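You operate a simulated robot arm through the tools that you are given. There is no shell and no other tool. Be economical: measure what you need, move in short steps, check, and stop when the job is done.

Carry out the task below with a simulated robot arm. There is one attempt and no reset: what you move stays moved.

TASK
Put the 2 A fuse from the top of the wooden cabinet on top of the tool battery there and the 6 A fuse on top of the tall white head there.
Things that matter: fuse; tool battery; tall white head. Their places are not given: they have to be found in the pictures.

It is judged by the outcome, as a careful person would: the job done as asked, and still so three seconds after it is handed in. It fails if anything else is knocked over, pushed out of place, dropped, spilled or broken.

THE ROBOT
A 6-joint arm with a two-finger parallel gripper, fixed in place. Base frame: the origin is at the foot of the arm, x ahead of it, y to its left, z up; the work surface is at about z = 0. Lengths are in m, angles in degrees, forces in N, time in s.
With the tool pointing down near the work surface it reaches from about 0.14 to 0.58 m from the base axis. Its first joint turns from -66.0 to 66.0 degrees. Payload 2.1 kg.
Tool frame: the origin (TCP) lies between the finger pads and is the grasp point; the fingertips stand 0.03 m ahead of it; z points along the fingers, y is the line along which they close. The gripper opens to 0.094 m. The fingers are 0.028 m wide and 0.01 m thick; the gripper's body (0.05 by 0.096 m) begins 0.055 m behind the TCP.
Orientation is that of the tool frame in the base frame, as a unit quaternion [w, x, y, z]. With the fingers straight down and closing along the base's y, the tool's x points along the base's -x, its y along +y and its z along -z.

THE INTERFACE
- The arm moves only by the tool move_arm. Its argument "commands" is a list of rows, each an object of numbers (a shift or turn left out is 0, a gripper value left out holds the last): "x", "y", "z": the shift along the base's x, y, z in units of 150 mm (1.0 is 150 mm); "ax", "ay", "az": the turn, a rotation vector about the base's x, y, z in units of 180 degrees (1.0 is 180 degrees); "hand": the gripper command, from -1 (shut) to 1 (fully open), values between in proportion. In form: [{"x": .., "y": .., "z": .., "ax": .., "ay": .., "az": .., "hand": ..}, ...]. A call has 1 to 20 rows; each row is the pose to reach, as a shift and turn from the pose commanded when the call began. A call with a number of a shift or a turn outside -1 to 1 is refused whole. A row lasts 0.2 s, in which the tool goes at most 0.05 m and 8.6 degrees; a call with a longer step from one row to the next is refused whole, and so is a gripper value outside its range. A pose out of reach is approached as far as the arm can. The call stops where the force on the tool passes 40 N (or 10 N more than at its start, if that is more) or the arm is blocked; 0.2 s more then pass. The fingers move at their own pace (about 0.072 m/s each) and stop on an object; they squeeze with about 24 N. The grip force told is the motor's: it shows also when the fingers shut on nothing. Time passes only in rows, and 0.2 s behind the last, so rows that repeat a pose let the fingers close. It gives the time, the measured TCP pose, the force on the tool (base axes), the opening and the grip force at its end, in the units of the frame above (readings bear some noise).
- Cameras (640 x 400 px; columns grow to the right, rows downward): "scene" is fixed at [0.0764, -0.3918, 0.4881]; the picture's right is [0.63, -0.78, 0.00], its down [-0.48, -0.39, -0.79] and it looks along [0.61, 0.49, -0.62] (base axes); focal length 319 px, centre (320, 200). "wrist" rides on the gripper at [-0.037, 0, -0.058] in the tool frame; the picture's right is [0.00, -1.00, 0.00], its down [0.97, 0.00, -0.24] and it looks along [0.24, 0.00, 0.97] (tool axes); focal length 218 px, centre (320, 200).
- get_image(camera): a new picture of that camera. No time passes.
- locate(camera, pixels): for up to 12 pixels [column, row] of the newest picture of that camera ("zoom" is the newest enlarged one), the place [x, y, z] in the base frame of the surface seen there, good to about 0.002 m, but the place of the scene camera against the robot may be out by one fixed shift of up to 0.018 m in any direction. No time passes.
- enlarge(camera, box): a new picture of the part [left, top, right, bottom] of that camera's present view, enlarged. No time passes.
- job_done(): hands the job in; it is judged then, once.

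Work in short steps. Measure before you move; look again where a grasp or a placing could have gone wrong, and mend it. You have 60 turns and 30 pictures in all, the two below and enlarged ones among them. Open the gripper and draw the arm clear of the work before you hand the job in, unless the task says otherwise; then end with one line.

The tools are called as a command line: name --argument value ..., lists and objects as JSON in quotes. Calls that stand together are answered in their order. move_arm: Moves the arm, as the interface text tells. Its arguments: {"type":"object","properties":{"commands":{"type":"array","items":{"type":"object","properties":{"x":{"type":"number"},"y":{"type":"number"},"z":{"type":"number"},"ax":{"type":"number"},"ay":{"type":"number"},"az":{"type":"number"},"hand":{"type":"number"}}}}},"required":["commands"]} The other tools are called the same way: get_image (camera) takes a picture; locate (camera, pixels) gives the place of the surface under pixels of a picture; enlarge (camera, box) takes an enlarged picture of a part of a camera's view; job_done () hands the job in.

At the start:

```text
time: 0.0
eef_pos: [0.358, 0.0172, 0.2629]
tcp_rot: [0.0, 0.0, 1.0, 0.0]
contact_force: [0.0, 0.1, 0.0]
width: 0.0943
grip_force: 0.1
```

scene: 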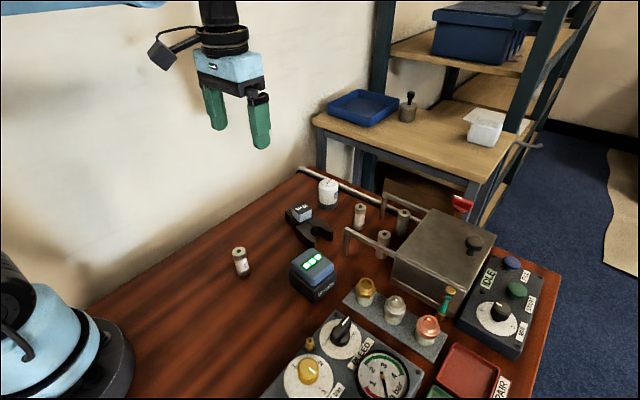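
wrist: 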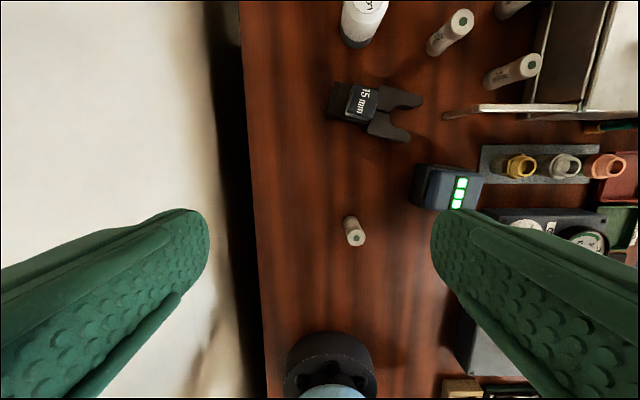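

I see fuses around (240,262), (360,215), (403,222) and (383,243) in the scene picture. I'll enlarge to read their labels.

enlarge --camera "scene" --box '[280, 165, 440, 265]'

enlarge --camera "scene" --box '[200, 225, 360, 325]'

enlarge --camera "wrist" --box '[320, 0, 560, 150]'

```text
4.00 times, centred on (360, 215) of scene
```

zoom: 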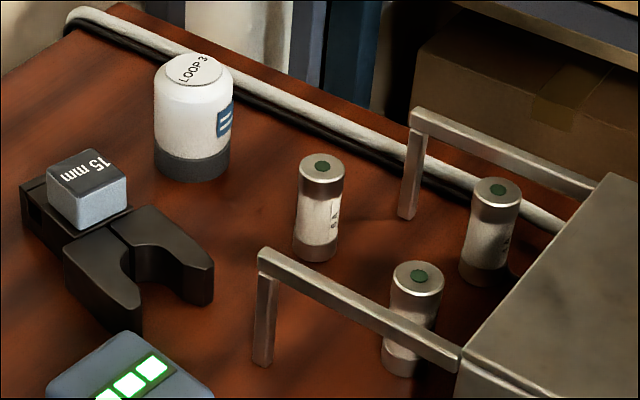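

```text
4.00 times, centred on (280, 275) of scene
```

zoom: 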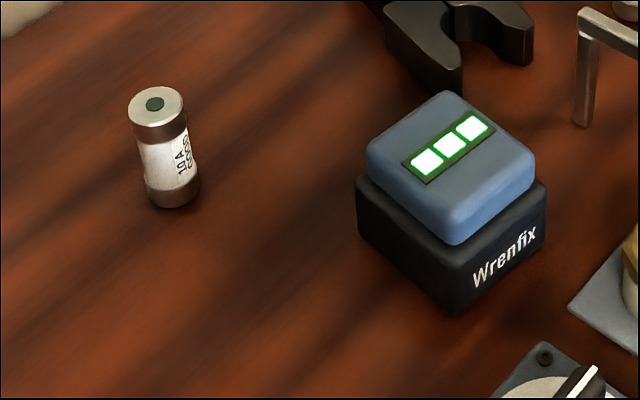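

```text
2.67 times, centred on (440, 75) of wrist
```

zoom: 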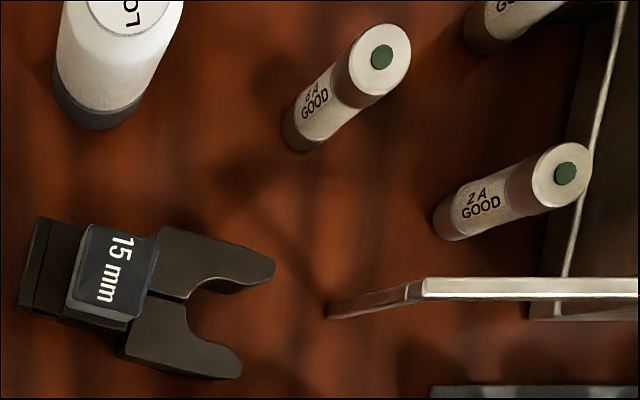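

The 2 A fuse is at (583,172) in the zoom picture. The other reads 6 A or 8 A, and a third is out of frame. I'll locate the positions, using the wrist camera because it is not shifted.

locate --camera "wrist" --pixels '[[463, 19], [433, 50], [531, 64], [488, 85], [497, 15], [372, 5], [352, 40], [490, 106], [578, 108], [445, 117], [432, 180], [355, 238]]'

enlarge --camera "wrist" --box '[420, 0, 500, 50]'

locate --camera "scene" --pixels '[[360, 206], [404, 212], [384, 234], [328, 183], [382, 233], [346, 229], [396, 257], [383, 194], [427, 213], [312, 263], [241, 251], [440, 235]]'

```text
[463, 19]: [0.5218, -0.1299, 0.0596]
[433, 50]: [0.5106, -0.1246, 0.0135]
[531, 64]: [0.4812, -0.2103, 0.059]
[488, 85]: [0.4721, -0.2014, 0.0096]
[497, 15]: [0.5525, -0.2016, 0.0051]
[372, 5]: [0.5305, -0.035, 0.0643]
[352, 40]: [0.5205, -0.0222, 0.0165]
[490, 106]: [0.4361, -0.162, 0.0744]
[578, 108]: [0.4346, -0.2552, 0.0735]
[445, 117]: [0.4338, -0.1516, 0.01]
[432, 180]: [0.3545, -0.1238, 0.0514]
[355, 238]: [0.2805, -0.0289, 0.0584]
```

```text
8.00 times, centred on (460, 25) of wrist
```

zoom: 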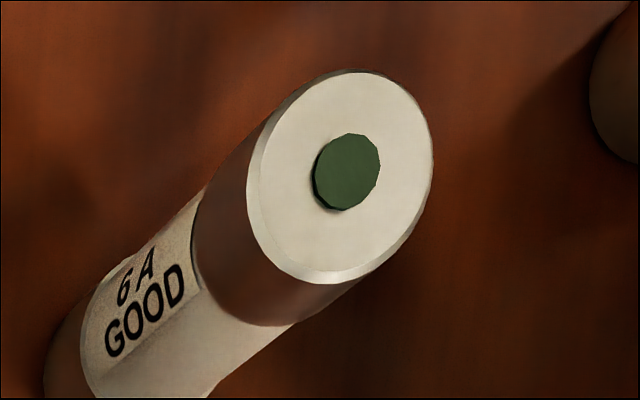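

```text
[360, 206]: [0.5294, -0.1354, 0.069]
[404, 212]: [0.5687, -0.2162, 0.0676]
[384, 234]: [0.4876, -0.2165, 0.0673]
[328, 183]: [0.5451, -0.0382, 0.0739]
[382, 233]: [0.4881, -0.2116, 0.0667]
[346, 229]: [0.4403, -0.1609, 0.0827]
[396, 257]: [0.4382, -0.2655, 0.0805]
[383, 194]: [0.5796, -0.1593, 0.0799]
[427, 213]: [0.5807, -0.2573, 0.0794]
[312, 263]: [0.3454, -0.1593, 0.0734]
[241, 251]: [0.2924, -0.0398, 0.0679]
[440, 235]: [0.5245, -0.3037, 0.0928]
```

Scene readings are shifted by about (+0.007, -0.006, +0.0085) against the wrist ones. Before going in I'll measure the box edge near the 2 A fuse, the battery top corners and the head top.

locate --camera "scene" --pixels '[[393, 262], [429, 212], [411, 240], [410, 236], [313, 248], [294, 262], [314, 284], [332, 268], [321, 182], [335, 182], [328, 179], [328, 187]]'

locate --camera "wrist" --pixels '[[583, 90], [590, 60], [600, 30], [455, 170], [470, 172], [450, 205], [480, 180], [425, 170], [580, 90], [540, 60]]'

```text
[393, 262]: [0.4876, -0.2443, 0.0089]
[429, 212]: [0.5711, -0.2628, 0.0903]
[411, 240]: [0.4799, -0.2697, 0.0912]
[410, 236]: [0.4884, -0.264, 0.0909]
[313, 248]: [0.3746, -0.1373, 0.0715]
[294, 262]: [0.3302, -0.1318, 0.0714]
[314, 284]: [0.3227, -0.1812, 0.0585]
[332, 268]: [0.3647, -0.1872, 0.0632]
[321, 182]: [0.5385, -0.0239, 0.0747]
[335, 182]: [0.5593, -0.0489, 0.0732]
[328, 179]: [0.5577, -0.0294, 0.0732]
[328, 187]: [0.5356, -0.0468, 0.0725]
```

```text
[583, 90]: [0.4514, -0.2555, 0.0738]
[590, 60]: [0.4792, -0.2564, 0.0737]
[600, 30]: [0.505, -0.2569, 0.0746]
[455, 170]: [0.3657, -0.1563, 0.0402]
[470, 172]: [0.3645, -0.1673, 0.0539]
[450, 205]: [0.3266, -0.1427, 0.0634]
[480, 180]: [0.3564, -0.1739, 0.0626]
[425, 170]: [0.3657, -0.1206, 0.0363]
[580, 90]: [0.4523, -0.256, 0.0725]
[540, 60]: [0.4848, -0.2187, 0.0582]
```

Box edge is at y≈-0.256 and the bar at x≈0.435. I'll move above the 2 A fuse with the gripper part-open (about 44 mm) and refine from there.

move_arm --commands '[{"x": 0.1, "y": -0.2, "hand": -0.06}, {"x": 0.2, "y": -0.4}, {"x": 0.3, "y": -0.6}, {"x": 0.4, "y": -0.8}]'

move_arm --commands '[{"x": 0.1, "y": -0.2, "z": -0.1}, {"x": 0.2, "y": -0.4, "z": -0.3}, {"x": 0.3, "y": -0.6, "z": -0.5}, {"x": 0.42, "y": -0.715, "z": -0.62}, {"x": 0.42, "y": -0.715, "z": -0.62}]'

get_image --camera "wrist"

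```text
time: 1.0
eef_pos: [0.4173, -0.1045, 0.2625]
tcp_rot: [0.0, 0.001, 1.0, 0.0]
contact_force: [0.2, 0.3, -0.6]
width: 0.0441
grip_force: 0.0
```

```text
time: 2.2
eef_pos: [0.4797, -0.2095, 0.1682]
tcp_rot: [0.0, -0.001, 1.0, 0.001]
contact_force: [-0.5, -0.1, 0.4]
width: 0.0441
grip_force: 0.1
```

```text
23 pictures are left
```

wrist: 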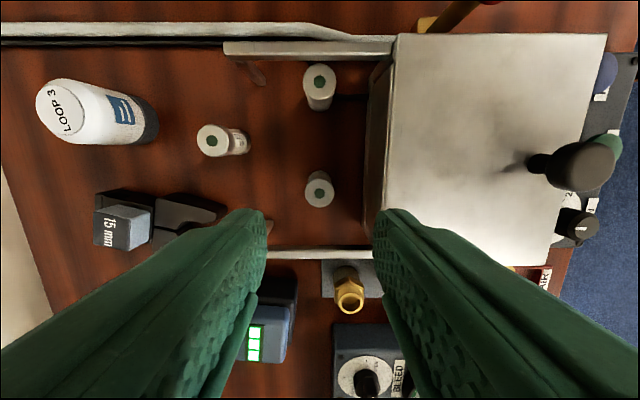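

The 2 A fuse top is at (319,189), centred laterally between the fingers. I'll locate the tops precisely.

locate --camera "wrist" --pixels '[[319, 188], [306, 188], [332, 188], [319, 175], [319, 200], [212, 140], [60, 112], [385, 190], [360, 253], [280, 250], [319, 75], [385, 150]]'

```text
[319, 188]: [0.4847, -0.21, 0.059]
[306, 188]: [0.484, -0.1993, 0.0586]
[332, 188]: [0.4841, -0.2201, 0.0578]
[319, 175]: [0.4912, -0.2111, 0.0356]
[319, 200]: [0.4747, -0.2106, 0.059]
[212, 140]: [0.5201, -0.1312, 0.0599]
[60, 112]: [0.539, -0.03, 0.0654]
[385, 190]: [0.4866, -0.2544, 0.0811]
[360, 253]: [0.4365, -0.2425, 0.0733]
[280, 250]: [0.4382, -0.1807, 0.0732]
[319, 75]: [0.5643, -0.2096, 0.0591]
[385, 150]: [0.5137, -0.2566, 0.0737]
```

Fuse centre is (0.4835, -0.2097), top z=0.059. I'll descend to TCP z≈0.045 and close.

move_arm --commands '[{"x": 0.02, "z": -0.2}, {"x": 0.02, "z": -0.4}, {"x": 0.02, "z": -0.6}, {"x": 0.02, "z": -0.73}, {"x": 0.02, "z": -0.83}, {"x": 0.02, "z": -0.83}, {"x": 0.02, "z": -0.83, "hand": -1}, {"x": 0.02, "z": -0.83, "hand": -1}, {"x": 0.02, "z": -0.83, "hand": -1}]'

```text
time: 4.2
eef_pos: [0.4856, -0.209, 0.046]
tcp_rot: [0.0, 0.0, 1.0, 0.0]
contact_force: [0.5, -0.2, -0.2]
width: 0.0238
grip_force: 23.9
```

Gripped at 23.8 mm. I'll lift straight up, then move toward the battery with the camera looking over it.

move_arm --commands '[{"z": 0.25}, {"z": 0.5}, {"z": 0.75}, {"z": 0.95}]'

move_arm --commands '[{"x": -0.25, "y": 0.1}, {"x": -0.5, "y": 0.2}, {"x": -0.75, "y": 0.3}, {"x": -1.0, "y": 0.38}, {"x": -1.0, "y": 0.38}]'

get_image --camera "wrist"

```text
time: 5.2
eef_pos: [0.4825, -0.2119, 0.1895]
tcp_rot: [0.0, 0.0, 1.0, 0.0]
contact_force: [0.0, 0.3, 0.1]
width: 0.0231
grip_force: 24.0
```

```text
time: 6.4
eef_pos: [0.3337, -0.154, 0.1884]
tcp_rot: [0.0, 0.0, 1.0, 0.0]
contact_force: [0.5, 0.1, -1.0]
width: 0.0234
grip_force: 23.3
```

```text
22 pictures are left
```

wrist: 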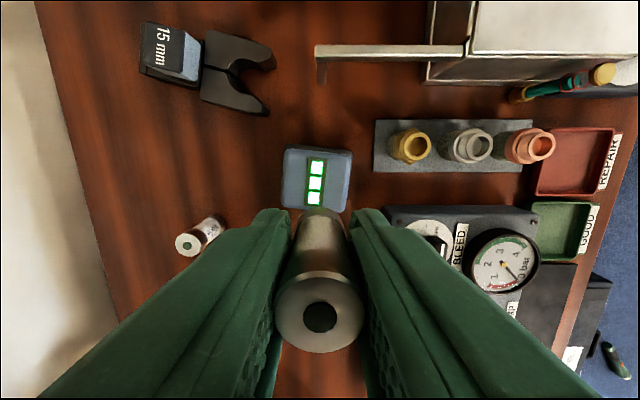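

The battery top spans roughly (284,150) to (351,212). I'll locate its corners.

locate --camera "wrist" --pixels '[[289, 155], [347, 156], [341, 208], [286, 203], [316, 158], [316, 168], [316, 182], [316, 198], [300, 180], [335, 180], [286, 180], [348, 180]]'

enlarge --camera "wrist" --box '[240, 130, 400, 230]'

```text
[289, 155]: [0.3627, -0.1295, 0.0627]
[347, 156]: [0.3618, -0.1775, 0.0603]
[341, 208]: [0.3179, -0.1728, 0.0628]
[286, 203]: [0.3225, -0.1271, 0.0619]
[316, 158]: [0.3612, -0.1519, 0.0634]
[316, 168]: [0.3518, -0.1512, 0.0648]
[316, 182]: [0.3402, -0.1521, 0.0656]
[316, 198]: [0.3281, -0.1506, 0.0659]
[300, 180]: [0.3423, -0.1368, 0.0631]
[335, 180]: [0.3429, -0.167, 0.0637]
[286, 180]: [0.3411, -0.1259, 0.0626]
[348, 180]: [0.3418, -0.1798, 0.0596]
```

```text
4.00 times, centred on (320, 180) of wrist
```

zoom: 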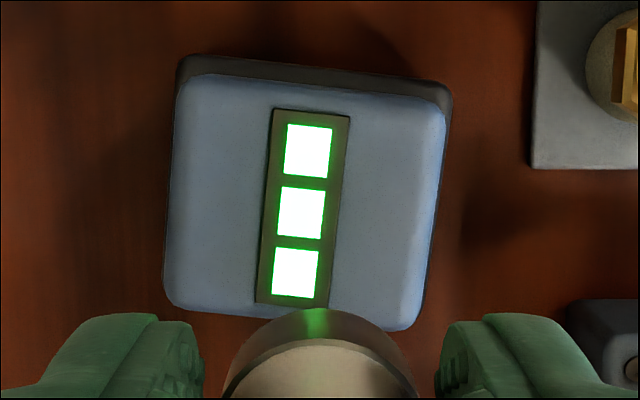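

The strip on top is centred at about (0.340, -0.1515), z≈0.066, and is 15 mm wide. I'll lower the fuse onto its centre, down to just above contact.

move_arm --commands '[{"x": 0.04, "y": 0.01, "z": -0.15}, {"x": 0.04, "y": 0.01, "z": -0.3}, {"x": 0.04, "y": 0.01, "z": -0.4}, {"x": 0.04, "y": 0.01, "z": -0.48}, {"x": 0.04, "y": 0.01, "z": -0.48}]'

enlarge --camera "scene" --box '[240, 200, 400, 300]'

```text
time: 7.6
eef_pos: [0.3397, -0.152, 0.115]
tcp_rot: [0.0, 0.001, 1.0, 0.0]
contact_force: [0.2, 0.6, -0.4]
width: 0.0235
grip_force: 24.1
```

```text
4.00 times, centred on (320, 250) of scene
```

zoom: 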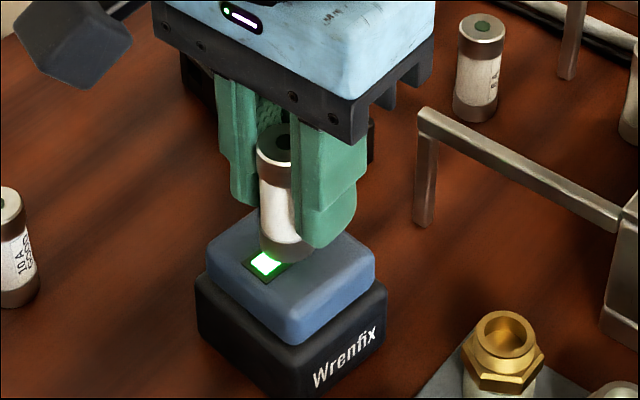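

The fuse is just above the strip. I'll ease down in small steps to feel contact.

move_arm --commands '[{"z": -0.007}, {"z": -0.014}, {"z": -0.02}, {"z": -0.02}]'

```text
time: 8.6
eef_pos: [0.3393, -0.1515, 0.112]
tcp_rot: [0.0, -0.001, 1.0, -0.001]
contact_force: [0.2, 0.9, 0.0]
width: 0.0234
grip_force: 23.6
```

move_arm --commands '[{"z": -0.004}, {"z": -0.008}, {"z": -0.008}]'

```text
time: 9.4
eef_pos: [0.3411, -0.1515, 0.111]
tcp_rot: [0.0, 0.0, 1.0, -0.001]
contact_force: [0.3, -0.2, -0.7]
width: 0.0237
grip_force: 24.0
```

move_arm --commands '[{"z": -0.005}, {"z": -0.01}, {"z": -0.01}]'

```text
time: 10.2
eef_pos: [0.3412, -0.151, 0.1093]
tcp_rot: [0.0, 0.001, 1.0, -0.001]
contact_force: [-0.8, 1.0, 0.1]
width: 0.0235
grip_force: 24.2
```

No contact force is felt yet. I'll take another 1 mm step and look.

move_arm --commands '[{"z": -0.005}, {"z": -0.008}, {"z": -0.008}]'

enlarge --camera "scene" --box '[280, 220, 360, 270]'

```text
time: 11.0
eef_pos: [0.3411, -0.1509, 0.1072]
tcp_rot: [0.0, 0.0, 1.0, 0.0]
contact_force: [0.1, 0.1, -0.4]
width: 0.0234
grip_force: 24.3
```

```text
8.00 times, centred on (320, 245) of scene
```

zoom: 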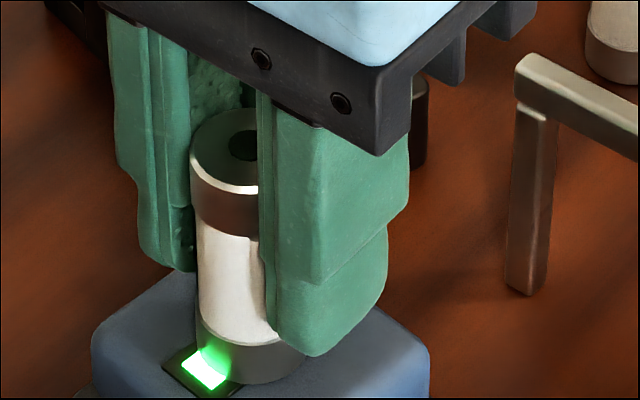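

move_arm --commands '[{"z": -0.004}, {"z": -0.007}, {"z": -0.007}]'

```text
time: 11.8
eef_pos: [0.3403, -0.151, 0.1069]
tcp_rot: [0.001, 0.001, 1.0, 0.001]
contact_force: [0.6, 0.3, 23.1]
width: 0.0234
grip_force: 24.0
```

Contact is felt (23 N). I'll ease off slightly, open, and withdraw straight up.

move_arm --commands '[{"z": 0.003}, {"z": 0.004, "hand": -0.3}, {"z": 0.004, "hand": -0.06}, {"z": 0.004}, {"z": 0.1}, {"z": 0.3}, {"z": 0.55}, {"z": 0.55}]'

enlarge --camera "scene" --box '[240, 180, 400, 280]'

```text
time: 13.6
eef_pos: [0.3424, -0.1505, 0.1879]
tcp_rot: [0.0, -0.001, 1.0, 0.001]
contact_force: [-0.3, -0.1, -0.8]
width: 0.0444
grip_force: 0.1
```

```text
4.00 times, centred on (320, 230) of scene
```

zoom: 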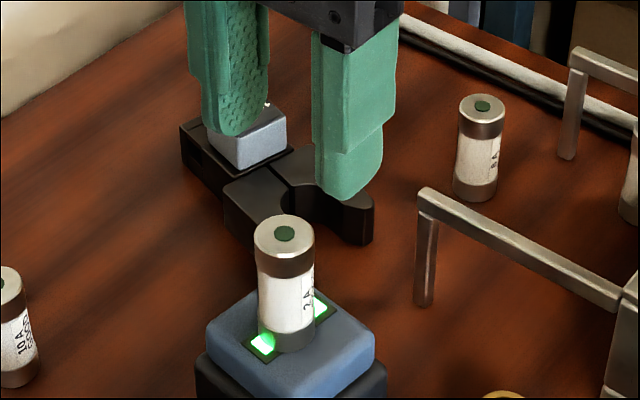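

The 2 A fuse stands squarely on the battery. Next I'll move over to the 6 A fuse.

move_arm --commands '[{"x": 0.25, "y": 0.05}, {"x": 0.5, "y": 0.1}, {"x": 0.75, "y": 0.14}, {"x": 1.0, "y": 0.14}, {"x": 1.0, "y": 0.14}]'

get_image --camera "wrist"

```text
time: 14.8
eef_pos: [0.4904, -0.1294, 0.1871]
tcp_rot: [0.0, 0.0, 1.0, 0.0]
contact_force: [-0.3, 0.1, -0.1]
width: 0.0443
grip_force: 0.1
```

```text
17 pictures are left
```

wrist: 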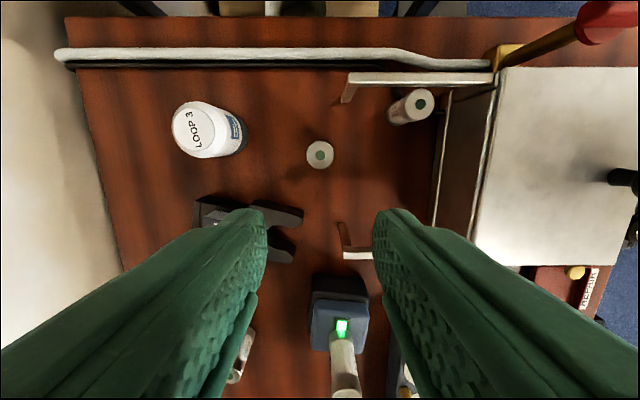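

locate --camera "wrist" --pixels '[[320, 154], [308, 154], [332, 154], [320, 143], [320, 166], [193, 129], [175, 129], [211, 129], [193, 111], [193, 148], [300, 215], [350, 90]]'

enlarge --camera "wrist" --box '[140, 80, 300, 180]'

```text
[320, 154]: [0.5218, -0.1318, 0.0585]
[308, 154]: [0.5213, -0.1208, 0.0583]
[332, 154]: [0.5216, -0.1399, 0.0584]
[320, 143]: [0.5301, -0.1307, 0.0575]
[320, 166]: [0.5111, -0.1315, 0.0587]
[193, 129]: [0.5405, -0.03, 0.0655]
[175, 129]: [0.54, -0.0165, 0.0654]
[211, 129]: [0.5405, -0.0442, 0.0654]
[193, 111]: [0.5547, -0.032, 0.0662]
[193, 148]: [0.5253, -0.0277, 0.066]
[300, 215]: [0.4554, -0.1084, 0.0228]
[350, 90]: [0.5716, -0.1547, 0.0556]
```

```text
4.00 times, centred on (220, 130) of wrist
```

zoom: 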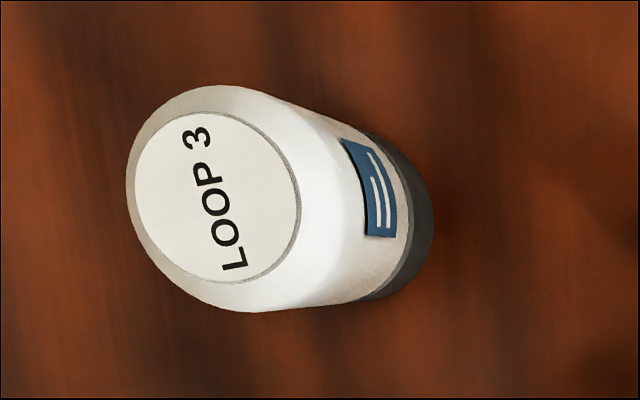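

6 A fuse centre is (0.5207, -0.1308), and the white head's flat disc centre is (0.540, -0.031), z=0.0655. I'll descend and grip.

move_arm --commands '[{"x": 0.205, "z": -0.1}, {"x": 0.205, "z": -0.3}, {"x": 0.205, "z": -0.5}, {"x": 0.205, "z": -0.7}, {"x": 0.205, "z": -0.85}, {"x": 0.205, "z": -0.967}, {"x": 0.205, "z": -0.967}, {"x": 0.205, "z": -0.967, "hand": -1}, {"x": 0.205, "z": -0.967, "hand": -1}, {"x": 0.205, "z": -0.967, "hand": -1}]'

move_arm --commands '[{"z": 0.2}, {"z": 0.4}, {"z": 0.6}, {"z": 0.75}, {"z": 0.75, "y": 0.2}, {"z": 0.75, "y": 0.45}, {"z": 0.75, "y": 0.663, "x": 0.06}, {"z": 0.75, "y": 0.663, "x": 0.128}, {"z": 0.75, "y": 0.663, "x": 0.128}]'

get_image --camera "wrist"

enlarge --camera "scene" --box '[240, 120, 400, 220]'

```text
time: 17.0
eef_pos: [0.5222, -0.13, 0.0455]
tcp_rot: [0.0, 0.0, 1.0, 0.0]
contact_force: [-0.3, -0.1, 0.8]
width: 0.0232
grip_force: 24.2
```

```text
time: 19.0
eef_pos: [0.5414, -0.0302, 0.1559]
tcp_rot: [0.0, 0.0, 1.0, -0.001]
contact_force: [-1.1, -0.4, -0.1]
width: 0.0233
grip_force: 23.8
```

```text
15 pictures are left
```

wrist: 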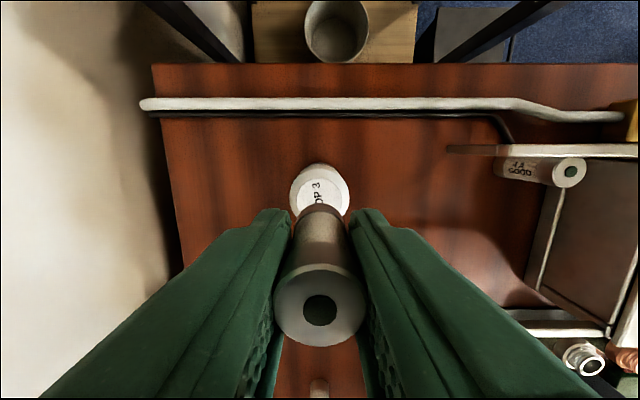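

```text
4.00 times, centred on (320, 170) of scene
```

zoom: 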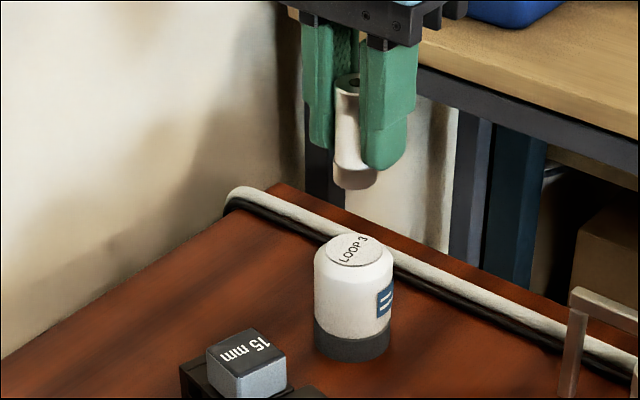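

The fuse is held above the head. I'll lower close to contact and then in fine steps.

move_arm --commands '[{"z": -0.12}, {"z": -0.22}, {"z": -0.3}, {"z": -0.3}, {"z": -0.308}, {"z": -0.308}]'

move_arm --commands '[{"z": -0.004}, {"z": -0.007}, {"z": -0.007}]'

enlarge --camera "scene" --box '[280, 140, 376, 200]'

```text
time: 20.4
eef_pos: [0.5412, -0.0315, 0.1108]
tcp_rot: [-0.001, 0.0, 1.0, 0.0]
contact_force: [-0.1, 0.0, -0.3]
width: 0.0234
grip_force: 23.5
```

```text
time: 21.2
eef_pos: [0.5395, -0.0311, 0.109]
tcp_rot: [-0.001, 0.0, 1.0, 0.0]
contact_force: [-0.6, 0.1, -1.0]
width: 0.0231
grip_force: 23.8
```

```text
6.67 times, centred on (328, 170) of scene
```

zoom: 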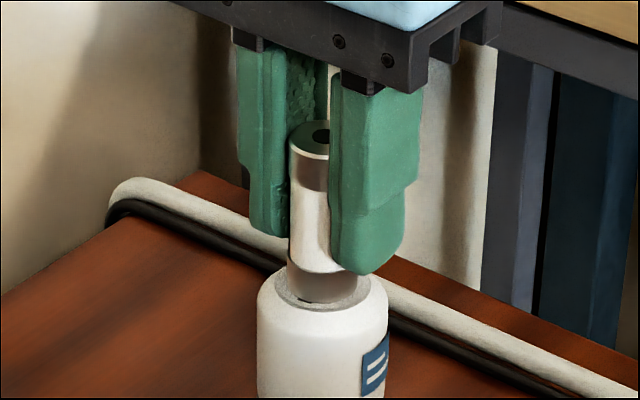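

Well centred and close to contact. I'll continue in about 0.6 mm steps.

move_arm --commands '[{"z": -0.004}, {"z": -0.004}]'

move_arm --commands '[{"z": -0.004}, {"z": -0.004}]'

```text
time: 21.8
eef_pos: [0.5396, -0.0308, 0.1088]
tcp_rot: [0.001, 0.0, 1.0, -0.001]
contact_force: [0.2, 0.7, 0.3]
width: 0.0231
grip_force: 23.8
```

```text
time: 22.4
eef_pos: [0.5394, -0.0299, 0.1082]
tcp_rot: [0.001, 0.0, 1.0, 0.0]
contact_force: [2.4, -0.8, 10.0]
width: 0.0235
grip_force: 24.4
```

Contact at 10 N. I'll release and withdraw straight up.

move_arm --commands '[{"z": 0.001}, {"z": 0.002, "hand": -0.3}, {"z": 0.002, "hand": -0.06}, {"z": 0.002}, {"z": 0.1}, {"z": 0.3}, {"z": 0.6}, {"z": 0.6, "x": -0.2}, {"z": 0.6, "x": -0.45}, {"z": 0.6, "x": -0.7}, {"z": 0.6, "x": -0.95}, {"z": 0.6, "x": -0.95}]'

get_image --camera "scene"

enlarge --camera "scene" --box '[270, 150, 430, 300]'

```text
time: 25.0
eef_pos: [0.3954, -0.0316, 0.2001]
tcp_rot: [0.0, 0.0, 1.0, 0.0]
contact_force: [0.4, -0.5, 0.8]
width: 0.0442
grip_force: 0.0
```

```text
12 pictures are left
```

scene: 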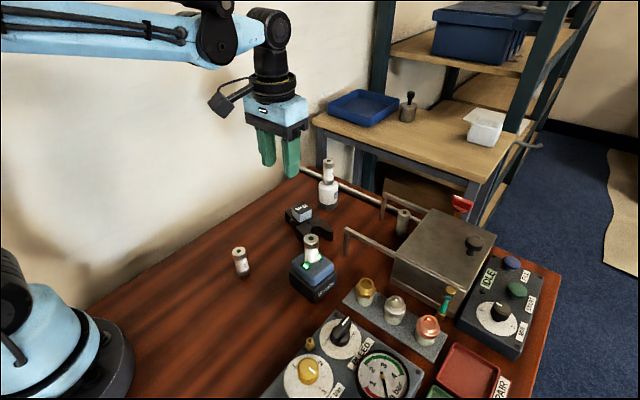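

```text
2.67 times, centred on (350, 225) of scene
```

zoom: 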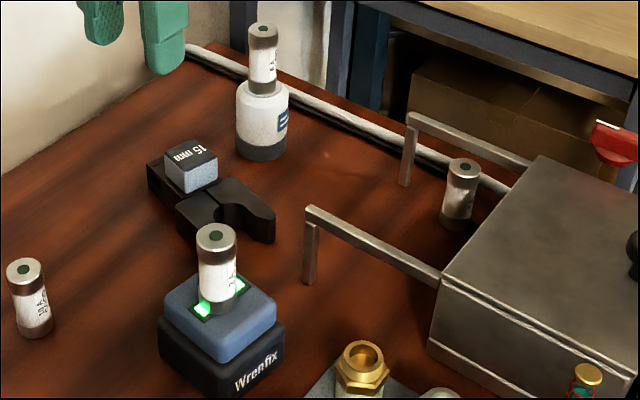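

Both fuses stand upright where they were asked for, nothing else has moved, and the arm is clear with the gripper open. I'll hand the job in.

job_done

```text
The job is handed in.
```

The 2 A fuse is standing on top of the tool battery and the 6 A fuse on top of the tall white head (marked "LOOP 3"); the job is handed in.
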